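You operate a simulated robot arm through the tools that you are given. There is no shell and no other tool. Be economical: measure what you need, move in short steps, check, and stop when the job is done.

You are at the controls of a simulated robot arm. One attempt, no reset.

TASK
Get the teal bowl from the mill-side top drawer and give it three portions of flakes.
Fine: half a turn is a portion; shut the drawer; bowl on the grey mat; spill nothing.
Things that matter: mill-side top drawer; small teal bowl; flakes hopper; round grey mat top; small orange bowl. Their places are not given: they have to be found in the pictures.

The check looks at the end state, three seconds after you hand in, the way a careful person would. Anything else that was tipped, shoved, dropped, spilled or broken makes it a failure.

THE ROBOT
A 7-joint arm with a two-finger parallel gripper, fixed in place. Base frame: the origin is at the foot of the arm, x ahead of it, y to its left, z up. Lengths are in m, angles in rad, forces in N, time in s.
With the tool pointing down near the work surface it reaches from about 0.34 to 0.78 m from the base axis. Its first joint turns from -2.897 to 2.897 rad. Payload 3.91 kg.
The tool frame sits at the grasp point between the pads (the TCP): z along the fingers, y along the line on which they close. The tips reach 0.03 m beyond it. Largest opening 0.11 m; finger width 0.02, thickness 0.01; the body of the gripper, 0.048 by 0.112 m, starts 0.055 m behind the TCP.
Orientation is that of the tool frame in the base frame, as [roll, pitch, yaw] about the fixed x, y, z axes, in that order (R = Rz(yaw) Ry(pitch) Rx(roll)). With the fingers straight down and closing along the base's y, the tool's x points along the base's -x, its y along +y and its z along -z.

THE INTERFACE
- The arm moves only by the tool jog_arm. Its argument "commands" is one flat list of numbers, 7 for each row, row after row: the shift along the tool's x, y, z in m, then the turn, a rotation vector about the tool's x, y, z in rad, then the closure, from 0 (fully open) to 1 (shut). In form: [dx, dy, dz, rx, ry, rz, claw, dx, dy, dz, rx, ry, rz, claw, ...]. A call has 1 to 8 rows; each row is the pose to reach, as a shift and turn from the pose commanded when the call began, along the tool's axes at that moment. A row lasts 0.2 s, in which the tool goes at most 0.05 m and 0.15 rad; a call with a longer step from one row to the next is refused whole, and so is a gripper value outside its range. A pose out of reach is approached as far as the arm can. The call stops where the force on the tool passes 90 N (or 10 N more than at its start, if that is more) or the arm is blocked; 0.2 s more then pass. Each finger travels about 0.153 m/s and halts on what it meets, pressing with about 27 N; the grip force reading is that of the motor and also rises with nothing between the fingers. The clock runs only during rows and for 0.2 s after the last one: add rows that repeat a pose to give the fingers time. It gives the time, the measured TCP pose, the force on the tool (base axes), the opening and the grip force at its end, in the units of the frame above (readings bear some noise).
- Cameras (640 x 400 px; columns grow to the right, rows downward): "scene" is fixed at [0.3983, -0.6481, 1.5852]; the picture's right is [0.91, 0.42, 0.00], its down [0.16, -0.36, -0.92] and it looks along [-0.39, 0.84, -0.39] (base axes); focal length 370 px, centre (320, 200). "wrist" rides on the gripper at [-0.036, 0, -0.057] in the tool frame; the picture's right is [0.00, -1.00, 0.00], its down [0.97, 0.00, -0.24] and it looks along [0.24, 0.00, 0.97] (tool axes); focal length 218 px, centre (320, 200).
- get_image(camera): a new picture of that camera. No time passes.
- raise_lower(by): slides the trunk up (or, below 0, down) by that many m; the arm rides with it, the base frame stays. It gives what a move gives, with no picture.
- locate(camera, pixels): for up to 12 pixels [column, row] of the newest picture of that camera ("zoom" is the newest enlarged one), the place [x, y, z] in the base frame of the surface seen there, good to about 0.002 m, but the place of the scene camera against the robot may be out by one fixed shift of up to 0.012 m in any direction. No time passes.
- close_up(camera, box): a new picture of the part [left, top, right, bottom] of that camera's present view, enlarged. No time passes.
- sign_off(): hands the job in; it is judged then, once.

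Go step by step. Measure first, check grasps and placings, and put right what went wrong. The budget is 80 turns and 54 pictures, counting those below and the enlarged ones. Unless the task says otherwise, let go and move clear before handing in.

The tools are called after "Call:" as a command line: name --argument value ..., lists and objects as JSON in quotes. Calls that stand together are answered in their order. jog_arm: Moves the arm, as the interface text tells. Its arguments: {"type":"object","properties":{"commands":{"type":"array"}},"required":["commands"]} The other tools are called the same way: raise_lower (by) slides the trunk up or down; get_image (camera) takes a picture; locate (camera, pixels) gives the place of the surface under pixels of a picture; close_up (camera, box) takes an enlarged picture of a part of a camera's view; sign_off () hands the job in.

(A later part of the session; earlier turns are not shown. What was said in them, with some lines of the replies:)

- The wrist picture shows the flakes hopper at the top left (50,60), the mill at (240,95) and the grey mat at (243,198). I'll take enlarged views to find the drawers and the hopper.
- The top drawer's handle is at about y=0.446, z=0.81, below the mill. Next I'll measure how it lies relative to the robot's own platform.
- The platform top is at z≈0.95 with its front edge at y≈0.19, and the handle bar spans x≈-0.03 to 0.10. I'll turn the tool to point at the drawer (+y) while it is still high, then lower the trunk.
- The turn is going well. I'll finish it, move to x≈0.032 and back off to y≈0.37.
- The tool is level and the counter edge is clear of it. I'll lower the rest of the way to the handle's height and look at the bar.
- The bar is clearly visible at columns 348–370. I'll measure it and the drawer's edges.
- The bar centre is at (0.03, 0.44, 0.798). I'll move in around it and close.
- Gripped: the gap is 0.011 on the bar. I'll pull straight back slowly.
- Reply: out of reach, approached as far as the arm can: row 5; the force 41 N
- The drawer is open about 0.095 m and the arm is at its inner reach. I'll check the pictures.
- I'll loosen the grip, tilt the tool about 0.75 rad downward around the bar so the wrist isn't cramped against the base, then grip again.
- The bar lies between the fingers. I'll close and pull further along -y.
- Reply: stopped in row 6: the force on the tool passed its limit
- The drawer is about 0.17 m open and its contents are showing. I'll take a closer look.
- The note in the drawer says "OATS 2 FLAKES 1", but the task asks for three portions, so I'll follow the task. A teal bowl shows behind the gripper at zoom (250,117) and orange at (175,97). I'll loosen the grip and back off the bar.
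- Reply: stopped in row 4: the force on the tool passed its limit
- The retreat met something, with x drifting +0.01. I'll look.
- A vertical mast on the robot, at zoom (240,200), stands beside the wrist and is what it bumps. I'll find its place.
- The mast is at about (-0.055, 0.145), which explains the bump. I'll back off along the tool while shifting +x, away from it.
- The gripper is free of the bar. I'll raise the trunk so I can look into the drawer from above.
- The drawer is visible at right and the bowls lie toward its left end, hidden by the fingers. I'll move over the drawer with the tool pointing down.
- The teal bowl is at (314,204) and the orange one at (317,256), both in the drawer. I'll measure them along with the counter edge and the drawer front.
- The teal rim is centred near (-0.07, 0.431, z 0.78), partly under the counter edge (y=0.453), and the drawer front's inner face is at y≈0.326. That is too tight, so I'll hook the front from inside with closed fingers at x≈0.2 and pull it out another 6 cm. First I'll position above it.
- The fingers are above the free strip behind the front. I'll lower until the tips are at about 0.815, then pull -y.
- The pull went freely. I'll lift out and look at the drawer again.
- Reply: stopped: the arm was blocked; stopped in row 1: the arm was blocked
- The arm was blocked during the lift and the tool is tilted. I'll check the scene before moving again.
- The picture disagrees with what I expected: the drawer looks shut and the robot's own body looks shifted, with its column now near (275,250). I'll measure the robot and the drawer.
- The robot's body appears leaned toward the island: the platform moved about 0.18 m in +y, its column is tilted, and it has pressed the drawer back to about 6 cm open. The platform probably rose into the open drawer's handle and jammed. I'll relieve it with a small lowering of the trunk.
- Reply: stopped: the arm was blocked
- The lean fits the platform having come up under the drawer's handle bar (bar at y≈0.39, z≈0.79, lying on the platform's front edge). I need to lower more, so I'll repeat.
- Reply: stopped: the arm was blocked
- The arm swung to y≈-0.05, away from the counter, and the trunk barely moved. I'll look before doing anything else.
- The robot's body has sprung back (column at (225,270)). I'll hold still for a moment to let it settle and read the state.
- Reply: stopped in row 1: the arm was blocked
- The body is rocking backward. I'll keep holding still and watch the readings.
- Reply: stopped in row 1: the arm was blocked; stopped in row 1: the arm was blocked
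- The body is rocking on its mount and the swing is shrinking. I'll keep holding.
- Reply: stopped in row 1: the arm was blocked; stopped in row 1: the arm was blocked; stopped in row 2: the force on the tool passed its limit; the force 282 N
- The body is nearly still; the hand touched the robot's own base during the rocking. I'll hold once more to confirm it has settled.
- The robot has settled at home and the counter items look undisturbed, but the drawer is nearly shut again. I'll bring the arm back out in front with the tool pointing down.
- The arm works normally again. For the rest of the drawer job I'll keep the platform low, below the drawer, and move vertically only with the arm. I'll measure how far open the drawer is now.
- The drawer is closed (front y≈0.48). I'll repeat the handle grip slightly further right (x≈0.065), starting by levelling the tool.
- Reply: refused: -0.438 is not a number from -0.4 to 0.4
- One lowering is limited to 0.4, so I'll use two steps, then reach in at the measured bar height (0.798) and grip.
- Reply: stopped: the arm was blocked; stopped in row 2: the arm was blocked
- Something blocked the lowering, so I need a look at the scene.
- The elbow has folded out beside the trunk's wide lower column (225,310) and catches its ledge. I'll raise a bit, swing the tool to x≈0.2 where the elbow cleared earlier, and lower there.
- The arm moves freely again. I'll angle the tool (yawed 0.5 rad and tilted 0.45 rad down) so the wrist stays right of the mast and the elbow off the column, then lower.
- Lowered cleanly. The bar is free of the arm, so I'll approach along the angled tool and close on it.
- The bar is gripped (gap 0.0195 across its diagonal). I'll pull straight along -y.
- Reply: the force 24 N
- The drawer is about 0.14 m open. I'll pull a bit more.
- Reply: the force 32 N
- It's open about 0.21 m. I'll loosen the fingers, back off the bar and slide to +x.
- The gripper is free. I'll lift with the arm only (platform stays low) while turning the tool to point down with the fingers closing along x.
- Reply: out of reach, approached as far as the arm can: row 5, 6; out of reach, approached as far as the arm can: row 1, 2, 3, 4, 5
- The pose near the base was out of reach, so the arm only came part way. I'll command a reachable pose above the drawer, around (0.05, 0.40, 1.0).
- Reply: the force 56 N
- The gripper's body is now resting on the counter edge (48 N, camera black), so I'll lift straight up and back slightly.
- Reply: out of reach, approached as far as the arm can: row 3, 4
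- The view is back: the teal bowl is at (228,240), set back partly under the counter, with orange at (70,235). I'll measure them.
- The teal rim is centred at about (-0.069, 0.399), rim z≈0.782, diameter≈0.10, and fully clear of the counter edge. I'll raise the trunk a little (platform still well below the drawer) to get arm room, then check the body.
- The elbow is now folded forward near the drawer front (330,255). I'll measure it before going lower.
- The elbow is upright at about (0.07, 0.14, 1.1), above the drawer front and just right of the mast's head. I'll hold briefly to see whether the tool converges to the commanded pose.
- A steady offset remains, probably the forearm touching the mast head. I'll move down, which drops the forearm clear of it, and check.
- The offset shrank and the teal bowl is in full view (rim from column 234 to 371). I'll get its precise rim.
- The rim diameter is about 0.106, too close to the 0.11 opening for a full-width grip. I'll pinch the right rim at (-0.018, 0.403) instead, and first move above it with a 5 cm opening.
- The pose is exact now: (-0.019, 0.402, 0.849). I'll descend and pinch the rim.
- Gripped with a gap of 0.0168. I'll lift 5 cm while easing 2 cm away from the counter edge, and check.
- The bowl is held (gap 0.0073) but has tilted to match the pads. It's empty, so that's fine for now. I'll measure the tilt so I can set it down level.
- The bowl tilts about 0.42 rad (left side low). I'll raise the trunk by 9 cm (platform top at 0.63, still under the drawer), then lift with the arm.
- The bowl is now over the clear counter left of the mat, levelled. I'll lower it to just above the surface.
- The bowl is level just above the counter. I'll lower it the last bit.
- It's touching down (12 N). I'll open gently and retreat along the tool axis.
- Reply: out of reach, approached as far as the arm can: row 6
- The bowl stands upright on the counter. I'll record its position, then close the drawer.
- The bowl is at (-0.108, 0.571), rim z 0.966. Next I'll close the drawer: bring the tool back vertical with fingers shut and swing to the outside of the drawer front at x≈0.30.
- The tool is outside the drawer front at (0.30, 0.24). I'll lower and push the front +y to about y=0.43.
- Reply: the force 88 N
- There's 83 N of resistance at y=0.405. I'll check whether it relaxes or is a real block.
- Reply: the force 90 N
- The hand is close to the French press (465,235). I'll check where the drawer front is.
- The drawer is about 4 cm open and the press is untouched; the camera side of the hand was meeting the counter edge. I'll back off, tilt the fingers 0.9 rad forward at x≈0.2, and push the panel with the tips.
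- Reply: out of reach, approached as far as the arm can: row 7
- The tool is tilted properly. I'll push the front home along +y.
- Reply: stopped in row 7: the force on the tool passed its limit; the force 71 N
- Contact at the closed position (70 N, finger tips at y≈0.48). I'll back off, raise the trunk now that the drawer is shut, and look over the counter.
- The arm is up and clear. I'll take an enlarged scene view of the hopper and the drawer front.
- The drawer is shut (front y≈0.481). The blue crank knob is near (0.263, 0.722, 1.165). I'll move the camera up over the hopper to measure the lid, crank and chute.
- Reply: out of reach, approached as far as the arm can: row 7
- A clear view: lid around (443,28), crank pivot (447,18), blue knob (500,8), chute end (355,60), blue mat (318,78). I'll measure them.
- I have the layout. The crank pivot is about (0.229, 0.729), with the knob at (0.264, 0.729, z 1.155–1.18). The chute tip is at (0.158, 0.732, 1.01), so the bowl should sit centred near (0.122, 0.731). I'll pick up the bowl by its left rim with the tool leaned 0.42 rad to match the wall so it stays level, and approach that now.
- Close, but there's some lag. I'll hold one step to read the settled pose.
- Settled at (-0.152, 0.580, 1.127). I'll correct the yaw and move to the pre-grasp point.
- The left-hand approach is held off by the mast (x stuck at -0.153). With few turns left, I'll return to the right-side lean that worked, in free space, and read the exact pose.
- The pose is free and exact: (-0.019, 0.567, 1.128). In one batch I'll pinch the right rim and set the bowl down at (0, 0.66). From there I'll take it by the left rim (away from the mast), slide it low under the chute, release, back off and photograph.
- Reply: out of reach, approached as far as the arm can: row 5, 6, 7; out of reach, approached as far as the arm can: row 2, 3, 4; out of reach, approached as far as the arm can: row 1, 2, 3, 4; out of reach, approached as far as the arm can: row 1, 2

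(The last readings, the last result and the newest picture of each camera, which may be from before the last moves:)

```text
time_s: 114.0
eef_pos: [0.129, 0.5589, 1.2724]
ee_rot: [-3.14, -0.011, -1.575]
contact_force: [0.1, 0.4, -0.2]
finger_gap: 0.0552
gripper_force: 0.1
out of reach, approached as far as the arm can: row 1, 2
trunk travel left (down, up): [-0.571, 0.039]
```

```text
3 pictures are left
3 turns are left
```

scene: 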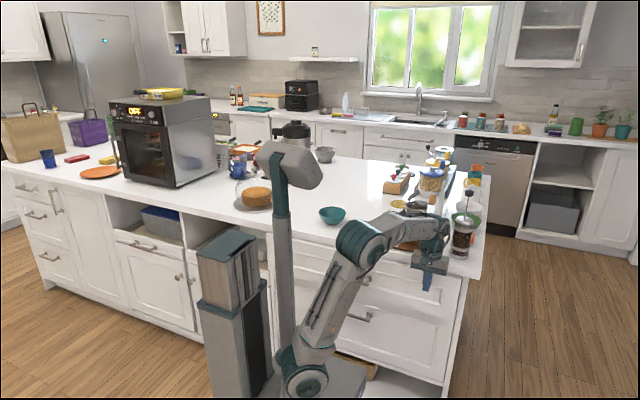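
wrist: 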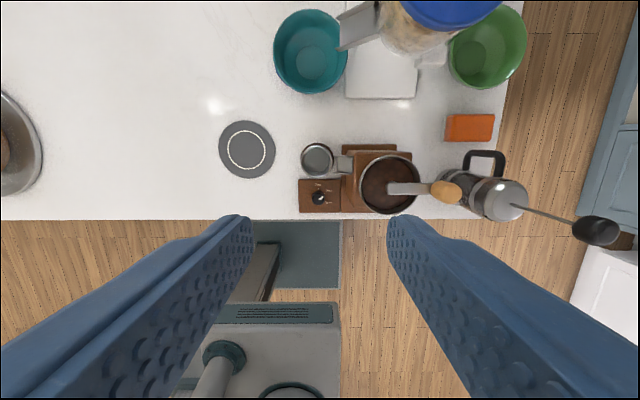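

The bowl is upright at about (0.116, 0.729), with the chute tip over it. The reach limit means I must crank with the tool tilted outward 1 rad. I'll grip the blue knob and trace 1.5 turns around (0.229, 0.728) at radius 0.0355, then release, back off and look.

Call:
jog_arm --commands '[-0.0101, -0.0193, 0.0053, 0, -0.143, 0, 0.5, -0.0203, -0.0386, 0.0106, 0, -0.286, 0, 0.5, -0.0304, -0.0579, 0.0159, 0, -0.429, 0, 0.5, -0.0406, -0.0771, 0.0211, 0, -0.571, 0, 0.5, -0.0507, -0.0964, 0.0264, 0, -0.714, 0, 0.5, -0.0609, -0.1157, 0.0317, 0, -0.857, 0, 0.5, -0.071, -0.135, 0.037, 0, -1.0, 0, 0.5, -0.071, -0.135, 0.037, 0, -1.0, 0, 0.5]'

Call:
jog_arm --commands '[-0.0012, 0, 0.0345, 0, 0, 0, 0.5, -0.0024, 0, 0.069, 0, 0, 0, 0.5, -0.0035, 0, 0.1034, 0, 0, 0, 0.5, -0.0035, 0, 0.1034, 0, 0, 0, 0.5, -0.0035, 0, 0.1034, 0, 0, 0, 0.8, -0.0035, 0, 0.1034, 0, 0, 0, 1, -0.0035, 0, 0.1034, 0, 0, 0, 1]'

Call:
jog_arm --commands '[0.00656, 0.00214, -0.01021, 0, 0, 0, 1, 0.01232, 0.00831, -0.01919, 0, 0, 0, 1, 0.0166, 0.01775, -0.02585, 0, 0, 0, 1, 0.01888, 0.02934, -0.0294, 0, 0, 0, 1, 0.01888, 0.04166, -0.0294, 0, 0, 0, 1, 0.0166, 0.05325, -0.02585, 0, 0, 0, 1, 0.01232, 0.06269, -0.01919, 0, 0, 0, 1, 0.00656, 0.06886, -0.01021, 0, 0, 0, 1]'

Call:
jog_arm --commands '[-0.00656, 0.00214, 0.01021, 0, 0, 0, 1, -0.01311, 0, 0.02042, 0, 0, 0, 1, -0.01888, -0.00616, 0.0294, 0, 0, 0, 1, -0.02316, -0.01561, 0.03606, 0, 0, 0, 1, -0.02543, -0.0272, 0.03961, 0, 0, 0, 1, -0.02543, -0.03952, 0.03961, 0, 0, 0, 1, -0.02316, -0.05111, 0.03606, 0, 0, 0, 1, -0.01888, -0.06056, 0.0294, 0, 0, 0, 1]'

Call:
jog_arm --commands '[0.00577, -0.00616, -0.00898, 0, 0, 0, 1, 0.01232, -0.0083, -0.01919, 0, 0, 0, 1, 0.01888, -0.00616, -0.0294, 0, 0, 0, 1, 0.02465, 0, -0.03838, 0, 0, 0, 1, 0.02892, 0.00945, -0.04504, 0, 0, 0, 1, 0.0312, 0.02104, -0.04859, 0, 0, 0, 1, 0.0312, 0.03336, -0.04859, 0, 0, 0, 1, 0.02892, 0.04495, -0.04504, 0, 0, 0, 1]'

Call:
jog_arm --commands '[-0.00428, 0.00945, 0.00666, 0, 0, 0, 1, -0.01004, 0.01561, 0.01564, 0, 0, 0, 1, -0.0166, 0.01775, 0.02585, 0, 0, 0, 1, -0.01927, 0.0174, 0.03001, 0, 0, 0, 1, -0.01927, 0.0174, 0.03001, 0, 0, 0, 1]'

Call:
jog_arm --commands '[0, 0, 0, 0, 0, 0, 0.5, 0, 0, 0, 0, 0, 0, 0.5, 0, 0, -0.033, 0, 0, 0, 0.5, 0, 0, -0.066, 0, 0, 0, 0.5, 0, 0, -0.1, 0, 0, 0, 0.5]'

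Call:
jog_arm --commands '[-0.008, 0.013, -0.015, 0, 0.143, 0, 0.5, -0.016, 0.027, -0.03, 0, 0.286, 0, 0.5, -0.025, 0.04, -0.044, 0, 0.429, 0, 0.5, -0.033, 0.054, -0.059, 0, 0.571, 0, 0.5, -0.041, 0.067, -0.073, 0, 0.714, 0, 0.5, -0.05, 0.08, -0.088, 0, 0.857, 0, 0.5, -0.0578, 0.094, -0.1025, 0, 1.0, 0, 0.5, -0.0578, 0.094, -0.1025, 0, 1.0, 0, 0.5]'

Call:
get_image --camera "wrist"

```text
time_s: 115.8
eef_pos: [0.2629, 0.6208, 1.2418]
ee_rot: [-3.139, 1.0, -1.568]
contact_force: [0.0, -0.4, -0.1]
finger_gap: 0.0551
gripper_force: 0.0
trunk travel left (down, up): [-0.571, 0.039]
```

```text
time_s: 117.4
eef_pos: [0.2644, 0.7091, 1.1889]
ee_rot: [-3.138, 1.002, -1.571]
contact_force: [3.9, 4.9, 1.6]
finger_gap: 0.0169
gripper_force: 45.2
trunk travel left (down, up): [-0.571, 0.039]
```

```text
time_s: 119.2
eef_pos: [0.1975, 0.6972, 1.1882]
ee_rot: [-3.139, 0.999, -1.571]
contact_force: [17.7, 7.4, 0.5]
finger_gap: 0.0176
gripper_force: 45.1
trunk travel left (down, up): [-0.571, 0.039]
```

```text
time_s: 121.0
eef_pos: [0.2585, 0.7303, 1.1913]
ee_rot: [-3.136, 1.002, -1.569]
contact_force: [-6.4, -5.9, -5.5]
finger_gap: 0.0169
gripper_force: 45.3
trunk travel left (down, up): [-0.571, 0.039]
```

```text
time_s: 122.8
eef_pos: [0.2056, 0.6921, 1.1808]
ee_rot: [3.14, 0.988, -1.565]
contact_force: [-0.2, 0.2, -0.3]
finger_gap: 0.0
gripper_force: 38.1
trunk travel left (down, up): [-0.571, 0.039]
```

```text
time_s: 124.0
eef_pos: [0.1916, 0.7134, 1.1881]
ee_rot: [-3.138, 1.0, -1.568]
contact_force: [-0.1, -1.2, -0.4]
finger_gap: 0.0001
gripper_force: 37.6
trunk travel left (down, up): [-0.571, 0.039]
```

```text
time_s: 125.2
eef_pos: [0.1908, 0.627, 1.2433]
ee_rot: [-3.138, 1.0, -1.566]
contact_force: [-0.5, -0.3, 0.6]
finger_gap: 0.0552
gripper_force: 0.0
trunk travel left (down, up): [-0.571, 0.039]
```

```text
time_s: 127.0
eef_pos: [0.0981, 0.5739, 1.3458]
ee_rot: [-3.14, -0.002, -1.573]
contact_force: [-1.0, -0.6, -0.1]
finger_gap: 0.0549
gripper_force: 0.0
trunk travel left (down, up): [-0.571, 0.039]
```

```text
2 pictures are left
2 turns are left
```

wrist: 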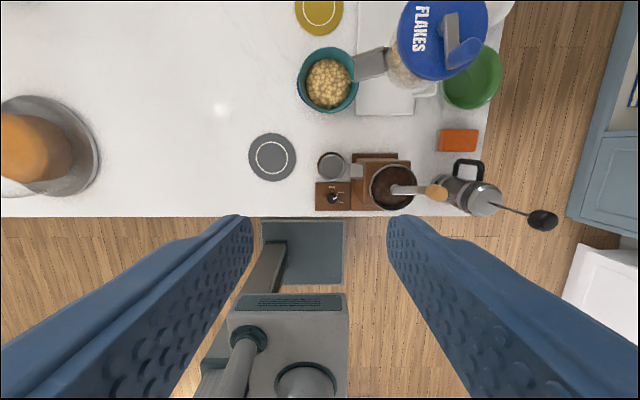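

The bowl holds flakes and nothing looks spilled, but the knob slipped out on the last stretch. The crank now points toward -y (knob near (0.235, 0.694)), about 440° done. I'll regrip deeper and finish past 540°, then carry the bowl level by its left rim onto the grey mat, release, back off and look.

Call:
jog_arm --commands '[-0.0047, -0.0196, 0.0161, 0, -0.143, 0, 0.36, -0.0094, -0.0391, 0.0322, 0, -0.286, 0, 0.36, -0.0141, -0.0587, 0.0483, 0, -0.429, 0, 0.36, -0.0189, -0.0782, 0.0645, 0, -0.571, 0, 0.36, -0.0236, -0.0978, 0.0806, 0, -0.714, 0, 0.36, -0.0283, -0.1173, 0.0967, 0, -0.857, 0, 0.36, -0.033, -0.1369, 0.1128, 0, -1.0, 0, 0.36, -0.033, -0.1369, 0.1128, 0, -1.0, 0, 0.36]'

Call:
jog_arm --commands '[0, 0, 0.034, 0, 0, 0, 0.36, 0, 0, 0.067, 0, 0, 0, 0.36, 0, 0, 0.1, 0, 0, 0, 0.36, 0, 0, 0.1, 0, 0, 0, 0.36, 0, 0, 0.1, 0, 0, 0, 0.7, 0, 0, 0.1, 0, 0, 0, 1, 0, 0, 0.1, 0, 0, 0, 1, 0, 0, 0.1, 0, 0, 0, 1]'

Call:
jog_arm --commands '[0, 0.01232, 0, 0, 0, 0, 1, -0.00228, 0.02391, 0.00355, 0, 0, 0, 1, -0.00656, 0.03336, 0.01021, 0, 0, 0, 1, -0.01232, 0.03952, 0.01919, 0, 0, 0, 1, -0.01888, 0.04166, 0.0294, 0, 0, 0, 1, -0.02543, 0.03952, 0.03961, 0, 0, 0, 1, -0.02543, 0.03952, 0.03961, 0, 0, 0, 1]'

Call:
jog_arm --commands '[0, 0, 0, 0, 0, 0, 0.5, 0, 0, 0, 0, 0, 0, 0.5, 0, 0, -0.033, 0, 0, 0, 0.5, 0, 0, -0.066, 0, 0, 0, 0.5, 0, 0, -0.1, 0, 0, 0, 0.5, 0, 0, -0.1, 0, 0, 0, 0.5]'

Call:
raise_lower --by 0.036

Call:
jog_arm --commands '[0.0085, 0.0208, -0.0003, 0, 0.143, 0, 0.75, 0.017, 0.0416, -0.0006, 0, 0.286, 0, 0.75, 0.0255, 0.0624, -0.0009, 0, 0.429, 0, 0.75, 0.0341, 0.0831, -0.0012, 0, 0.571, 0, 0.75, 0.0426, 0.1039, -0.0015, 0, 0.714, 0, 0.75, 0.0511, 0.1247, -0.0018, 0, 0.857, 0, 0.75, 0.0596, 0.1455, -0.0021, 0, 1.0, 0, 0.75, 0.0596, 0.1455, -0.0021, 0, 1.0, 0, 0.75]'

Call:
jog_arm --commands '[-0.0178, 0.0026, 0.0315, 0.07, 0, 0, 0.75, -0.0355, 0.0052, 0.0631, 0.14, 0, 0, 0.75, -0.0533, 0.0078, 0.0946, 0.21, 0, 0, 0.75, -0.071, 0.0103, 0.1261, 0.28, 0, 0, 0.75, -0.0888, 0.0129, 0.1577, 0.35, 0, 0, 0.75, -0.1065, 0.0155, 0.1892, 0.42, 0, 0, 0.75, -0.1065, 0.0155, 0.1892, 0.42, 0, 0, 0.75]'

Call:
jog_arm --commands '[0, 0, 0.03, 0, 0, 0, 0.75, 0, 0, 0.06, 0, 0, 0, 0.75, 0, 0, 0.06, 0, 0, 0, 0.9, 0, 0, 0.06, 0, 0, 0, 1, 0, 0, 0.06, 0, 0, 0, 1, 0, -0.0049, 0.049, 0, 0, 0, 1, 0, -0.0049, 0.049, 0, 0, 0, 1]'

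Call:
jog_arm --commands '[0.004, 0.0183, -0.0082, 0, 0, 0, 1, 0.01, 0.0365, -0.0163, 0, 0, 0, 1, 0.018, 0.0532, -0.0282, 0, 0, 0, 1, 0.034, 0.0636, -0.0416, 0, 0, 0, 1, 0.055, 0.0694, -0.053, 0, 0, 0, 1, 0.078, 0.0785, -0.0571, 0, 0, 0, 1, 0.1, 0.0877, -0.0611, 0, 0, 0, 1, 0.122, 0.0941, -0.064, 0, 0, 0, 1]'

Call:
jog_arm --commands '[0.0195, 0.0037, -0.0016, 0, 0, 0, 1, 0.0195, 0.0037, -0.0016, 0, 0, 0, 1, 0.0195, -0.0012, 0.0094, 0, 0, 0, 1, 0.0195, -0.0053, 0.0185, 0, 0, 0, 1, 0.0195, -0.0087, 0.0262, 0, 0, 0, 1, 0.0195, -0.0087, 0.0262, 0, 0, 0, 1, 0.0195, -0.0087, 0.0262, 0, 0, 0, 0.85, 0.0195, -0.0087, 0.0262, 0, 0, 0, 0.75]'

Call:
jog_arm --commands '[0, 0, 0, 0, 0, 0, 0.75, 0, 0, -0.03, 0, 0, 0, 0.75, 0, 0, -0.06, 0, 0, 0, 0.75, 0, 0, -0.09, 0, 0, 0, 0.75]'

Call:
jog_arm --commands '[0, -0.0184, -0.0411, -0.14, 0, 0, 0.75, 0, -0.0367, -0.0822, -0.28, 0, 0, 0.75, 0, -0.0551, -0.1233, -0.42, 0, 0, 0.75, 0, -0.0734, -0.1643, -0.42, 0, 0, 0.75]'

Call:
get_image --camera "wrist"

Call:
close_up --camera "scene" --box '[310, 130, 490, 260]'

```text
time_s: 128.8
eef_pos: [0.234, 0.6074, 1.2339]
ee_rot: [-3.137, 1.0, -1.567]
contact_force: [0.4, 0.6, 0.6]
finger_gap: 0.0705
gripper_force: 0.0
trunk travel left (down, up): [-0.571, 0.039]
```

```text
time_s: 130.6
eef_pos: [0.2363, 0.6926, 1.1797]
ee_rot: [-3.138, 1.0, -1.573]
contact_force: [3.6, 3.0, 0.1]
finger_gap: 0.0176
gripper_force: 44.7
trunk travel left (down, up): [-0.571, 0.039]
```

```text
time_s: 132.2
eef_pos: [0.1977, 0.7375, 1.1806]
ee_rot: [3.141, 1.0, -1.573]
contact_force: [14.1, -3.3, -0.2]
finger_gap: 0.0176
gripper_force: 44.9
trunk travel left (down, up): [-0.571, 0.039]
```

```text
time_s: 133.6
eef_pos: [0.1965, 0.6544, 1.234]
ee_rot: [-3.139, 1.0, -1.57]
contact_force: [1.2, 0.1, -0.1]
finger_gap: 0.0551
gripper_force: 0.0
trunk travel left (down, up): [-0.571, 0.039]
```

```text
time_s: 134.4
eef_pos: [0.1976, 0.6537, 1.2686]
ee_rot: [-3.139, 1.0, -1.569]
contact_force: [-0.5, 0.1, -0.4]
finger_gap: 0.0549
gripper_force: 0.2
trunk travel left (down, up): [-0.607, 0.003]
```

```text
time_s: 136.2
eef_pos: [0.0526, 0.6193, 1.2212]
ee_rot: [-3.14, -0.003, -1.573]
contact_force: [0.5, 0.6, 0.1]
finger_gap: 0.0276
gripper_force: 0.2
trunk travel left (down, up): [-0.607, 0.003]
```

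```text
time_s: 137.8
eef_pos: [0.038, 0.7207, 1.0329]
ee_rot: [-2.72, 0.0, -1.57]
contact_force: [0.3, -0.2, -0.3]
finger_gap: 0.0274
gripper_force: 0.1
out of reach, approached as far as the arm can: row 6
trunk travel left (down, up): [-0.607, 0.003]
```

```text
time_s: 139.4
eef_pos: [0.0605, 0.7265, 0.9882]
ee_rot: [-2.72, -0.002, -1.572]
contact_force: [0.0, -0.4, -2.4]
finger_gap: 0.0065
gripper_force: 27.4
trunk travel left (down, up): [-0.607, 0.003]
```

```text
time_s: 141.2
eef_pos: [-0.0509, 0.6035, 1.0106]
ee_rot: [-2.721, 0.0, -1.572]
contact_force: [0.2, -0.8, -1.3]
finger_gap: 0.0065
gripper_force: 26.9
trunk travel left (down, up): [-0.607, 0.003]
```

```text
time_s: 143.0
eef_pos: [-0.032, 0.5853, 0.9882]
ee_rot: [-2.72, 0.0, -1.573]
contact_force: [-0.2, -0.9, 0.4]
finger_gap: 0.0273
gripper_force: 0.0
trunk travel left (down, up): [-0.607, 0.003]
```

```text
time_s: 144.0
eef_pos: [-0.07, 0.5862, 1.0698]
ee_rot: [-2.718, 0.0, -1.571]
contact_force: [-0.8, 0.1, -0.1]
finger_gap: 0.0275
gripper_force: 0.1
trunk travel left (down, up): [-0.607, 0.003]
```

```text
time_s: 145.0
eef_pos: [-0.0699, 0.5844, 1.2498]
ee_rot: [3.141, -0.003, -1.572]
contact_force: [-0.1, -0.3, 0.8]
finger_gap: 0.0272
gripper_force: 0.1
trunk travel left (down, up): [-0.607, 0.003]
```

```text
1 pictures are left
```

wrist: 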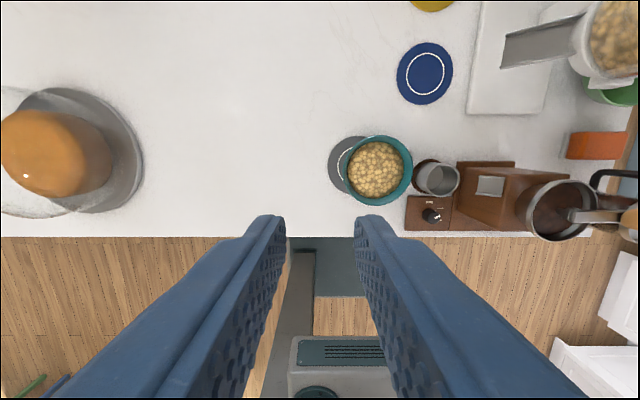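

```text
3.08 times, centred on (400, 195) of scene
1 turns are left
```

zoom: 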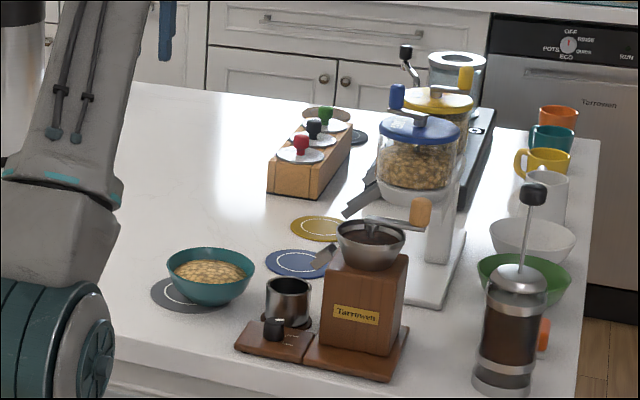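

The crank now points the other way (540° done), three portions are in the bowl, nothing is spilled and the drawer is shut. The bowl sits on the mat but about 2.4 cm right of centre, so I'll regrip it gently, lift 8 mm, shift it to the centre, release, move clear and hand in.

Closing line: teal bowl with three portions of flakes on the grey mat, drawer shut.

Call:
jog_arm --commands '[0, -0.0022, 0.0363, 0.07, 0, 0, 0.75, 0, -0.0043, 0.0727, 0.14, 0, 0, 0.75, 0, -0.0065, 0.109, 0.21, 0, 0, 0.75, 0, -0.0086, 0.1453, 0.28, 0, 0, 0.75, 0, -0.0108, 0.1817, 0.35, 0, 0, 0.75, 0, -0.0129, 0.218, 0.42, 0, 0, 0.75, 0, -0.0129, 0.218, 0.42, 0, 0, 0.75]'

Call:
jog_arm --commands '[0, 0, 0.03, 0, 0, 0, 0.75, 0, 0, 0.06, 0, 0, 0, 0.75, 0, 0, 0.06, 0, 0, 0, 0.9, 0, 0, 0.06, 0, 0, 0, 1, 0, 0, 0.06, 0, 0, 0, 1, 0, -0.0033, 0.0527, 0, 0, 0, 1, 0, -0.0033, 0.0527, 0, 0, 0, 1]'

Call:
jog_arm --commands '[0, 0.011, -0.0049, 0, 0, 0, 1, 0, 0.0219, -0.0098, 0, 0, 0, 1, 0, 0.0219, -0.0098, 0, 0, 0, 1, 0, 0.0236, -0.0061, 0, 0, 0, 1, 0, 0.0252, -0.0025, 0, 0, 0, 1, 0, 0.0252, -0.0025, 0, 0, 0, 1, 0, 0.0252, -0.0025, 0, 0, 0, 0.85, 0, 0.0252, -0.0025, 0, 0, 0, 0.75]'

Call:
jog_arm --commands '[0, 0, 0, 0, 0, 0, 0.75, 0, 0, -0.03, 0, 0, 0, 0.75, 0, 0, -0.06, 0, 0, 0, 0.75, 0, 0, -0.09, 0, 0, 0, 0.75]'

Call:
jog_arm --commands '[0, -0.0184, -0.0411, -0.14, 0, 0, 0.75, 0, -0.0367, -0.0822, -0.28, 0, 0, 0.75, 0, -0.0551, -0.1233, -0.42, 0, 0, 0.75, 0, -0.0734, -0.1643, -0.42, 0, 0, 0.75]'

Call:
sign_off

```text
time_s: 146.6
eef_pos: [-0.0548, 0.5844, 1.0318]
ee_rot: [-2.722, -0.001, -1.571]
contact_force: [0.3, -0.7, 0.9]
finger_gap: 0.0273
gripper_force: 0.0
trunk travel left (down, up): [-0.607, 0.003]
```

```text
time_s: 148.2
eef_pos: [-0.0303, 0.5851, 0.9858]
ee_rot: [-2.721, -0.001, -1.572]
contact_force: [0.1, 0.7, -1.8]
finger_gap: 0.0061
gripper_force: 27.3
trunk travel left (down, up): [-0.607, 0.003]
```

```text
time_s: 150.0
eef_pos: [-0.0554, 0.5851, 0.9788]
ee_rot: [-2.719, -0.001, -1.571]
contact_force: [-0.2, 0.9, 0.0]
finger_gap: 0.0278
gripper_force: 0.0
trunk travel left (down, up): [-0.607, 0.003]
```

```text
time_s: 151.0
eef_pos: [-0.0921, 0.5851, 1.0597]
ee_rot: [-2.721, -0.001, -1.571]
contact_force: [0.5, 0.9, 0.1]
finger_gap: 0.0275
gripper_force: 0.0
trunk travel left (down, up): [-0.607, 0.003]
```

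```text
time_s: 152.0
eef_pos: [-0.0936, 0.5848, 1.2394]
ee_rot: [3.14, -0.001, -1.569]
contact_force: [0.3, 0.3, 0.5]
finger_gap: 0.0275
gripper_force: 0.0
trunk travel left (down, up): [-0.607, 0.003]
```

```text
The job is handed in.
```

I handed the job in with the teal bowl on the grey mat, three portions of flakes in it, and the mill-side top drawer shut.

- **Final position:** I took no picture after the last 2.4 cm shift. By the arm's readings the bowl is centred on the mat within a few millimetres.
- **Portions:** The crank slipped out of the grip at about 440°. I regripped it and finished to about 560°, slightly past three half turns. I did not check the amount of flakes beyond what the pictures show.
- **Spills:** The last pictures, taken before that shift, showed none and nothing else on the counter moved or tipped.
- **Platform jam:** Midway, the robot's own platform jammed against the open drawer and pushed it closed. I reopened it, and both bowls were still upright inside. I did not look inside again after the final closing.
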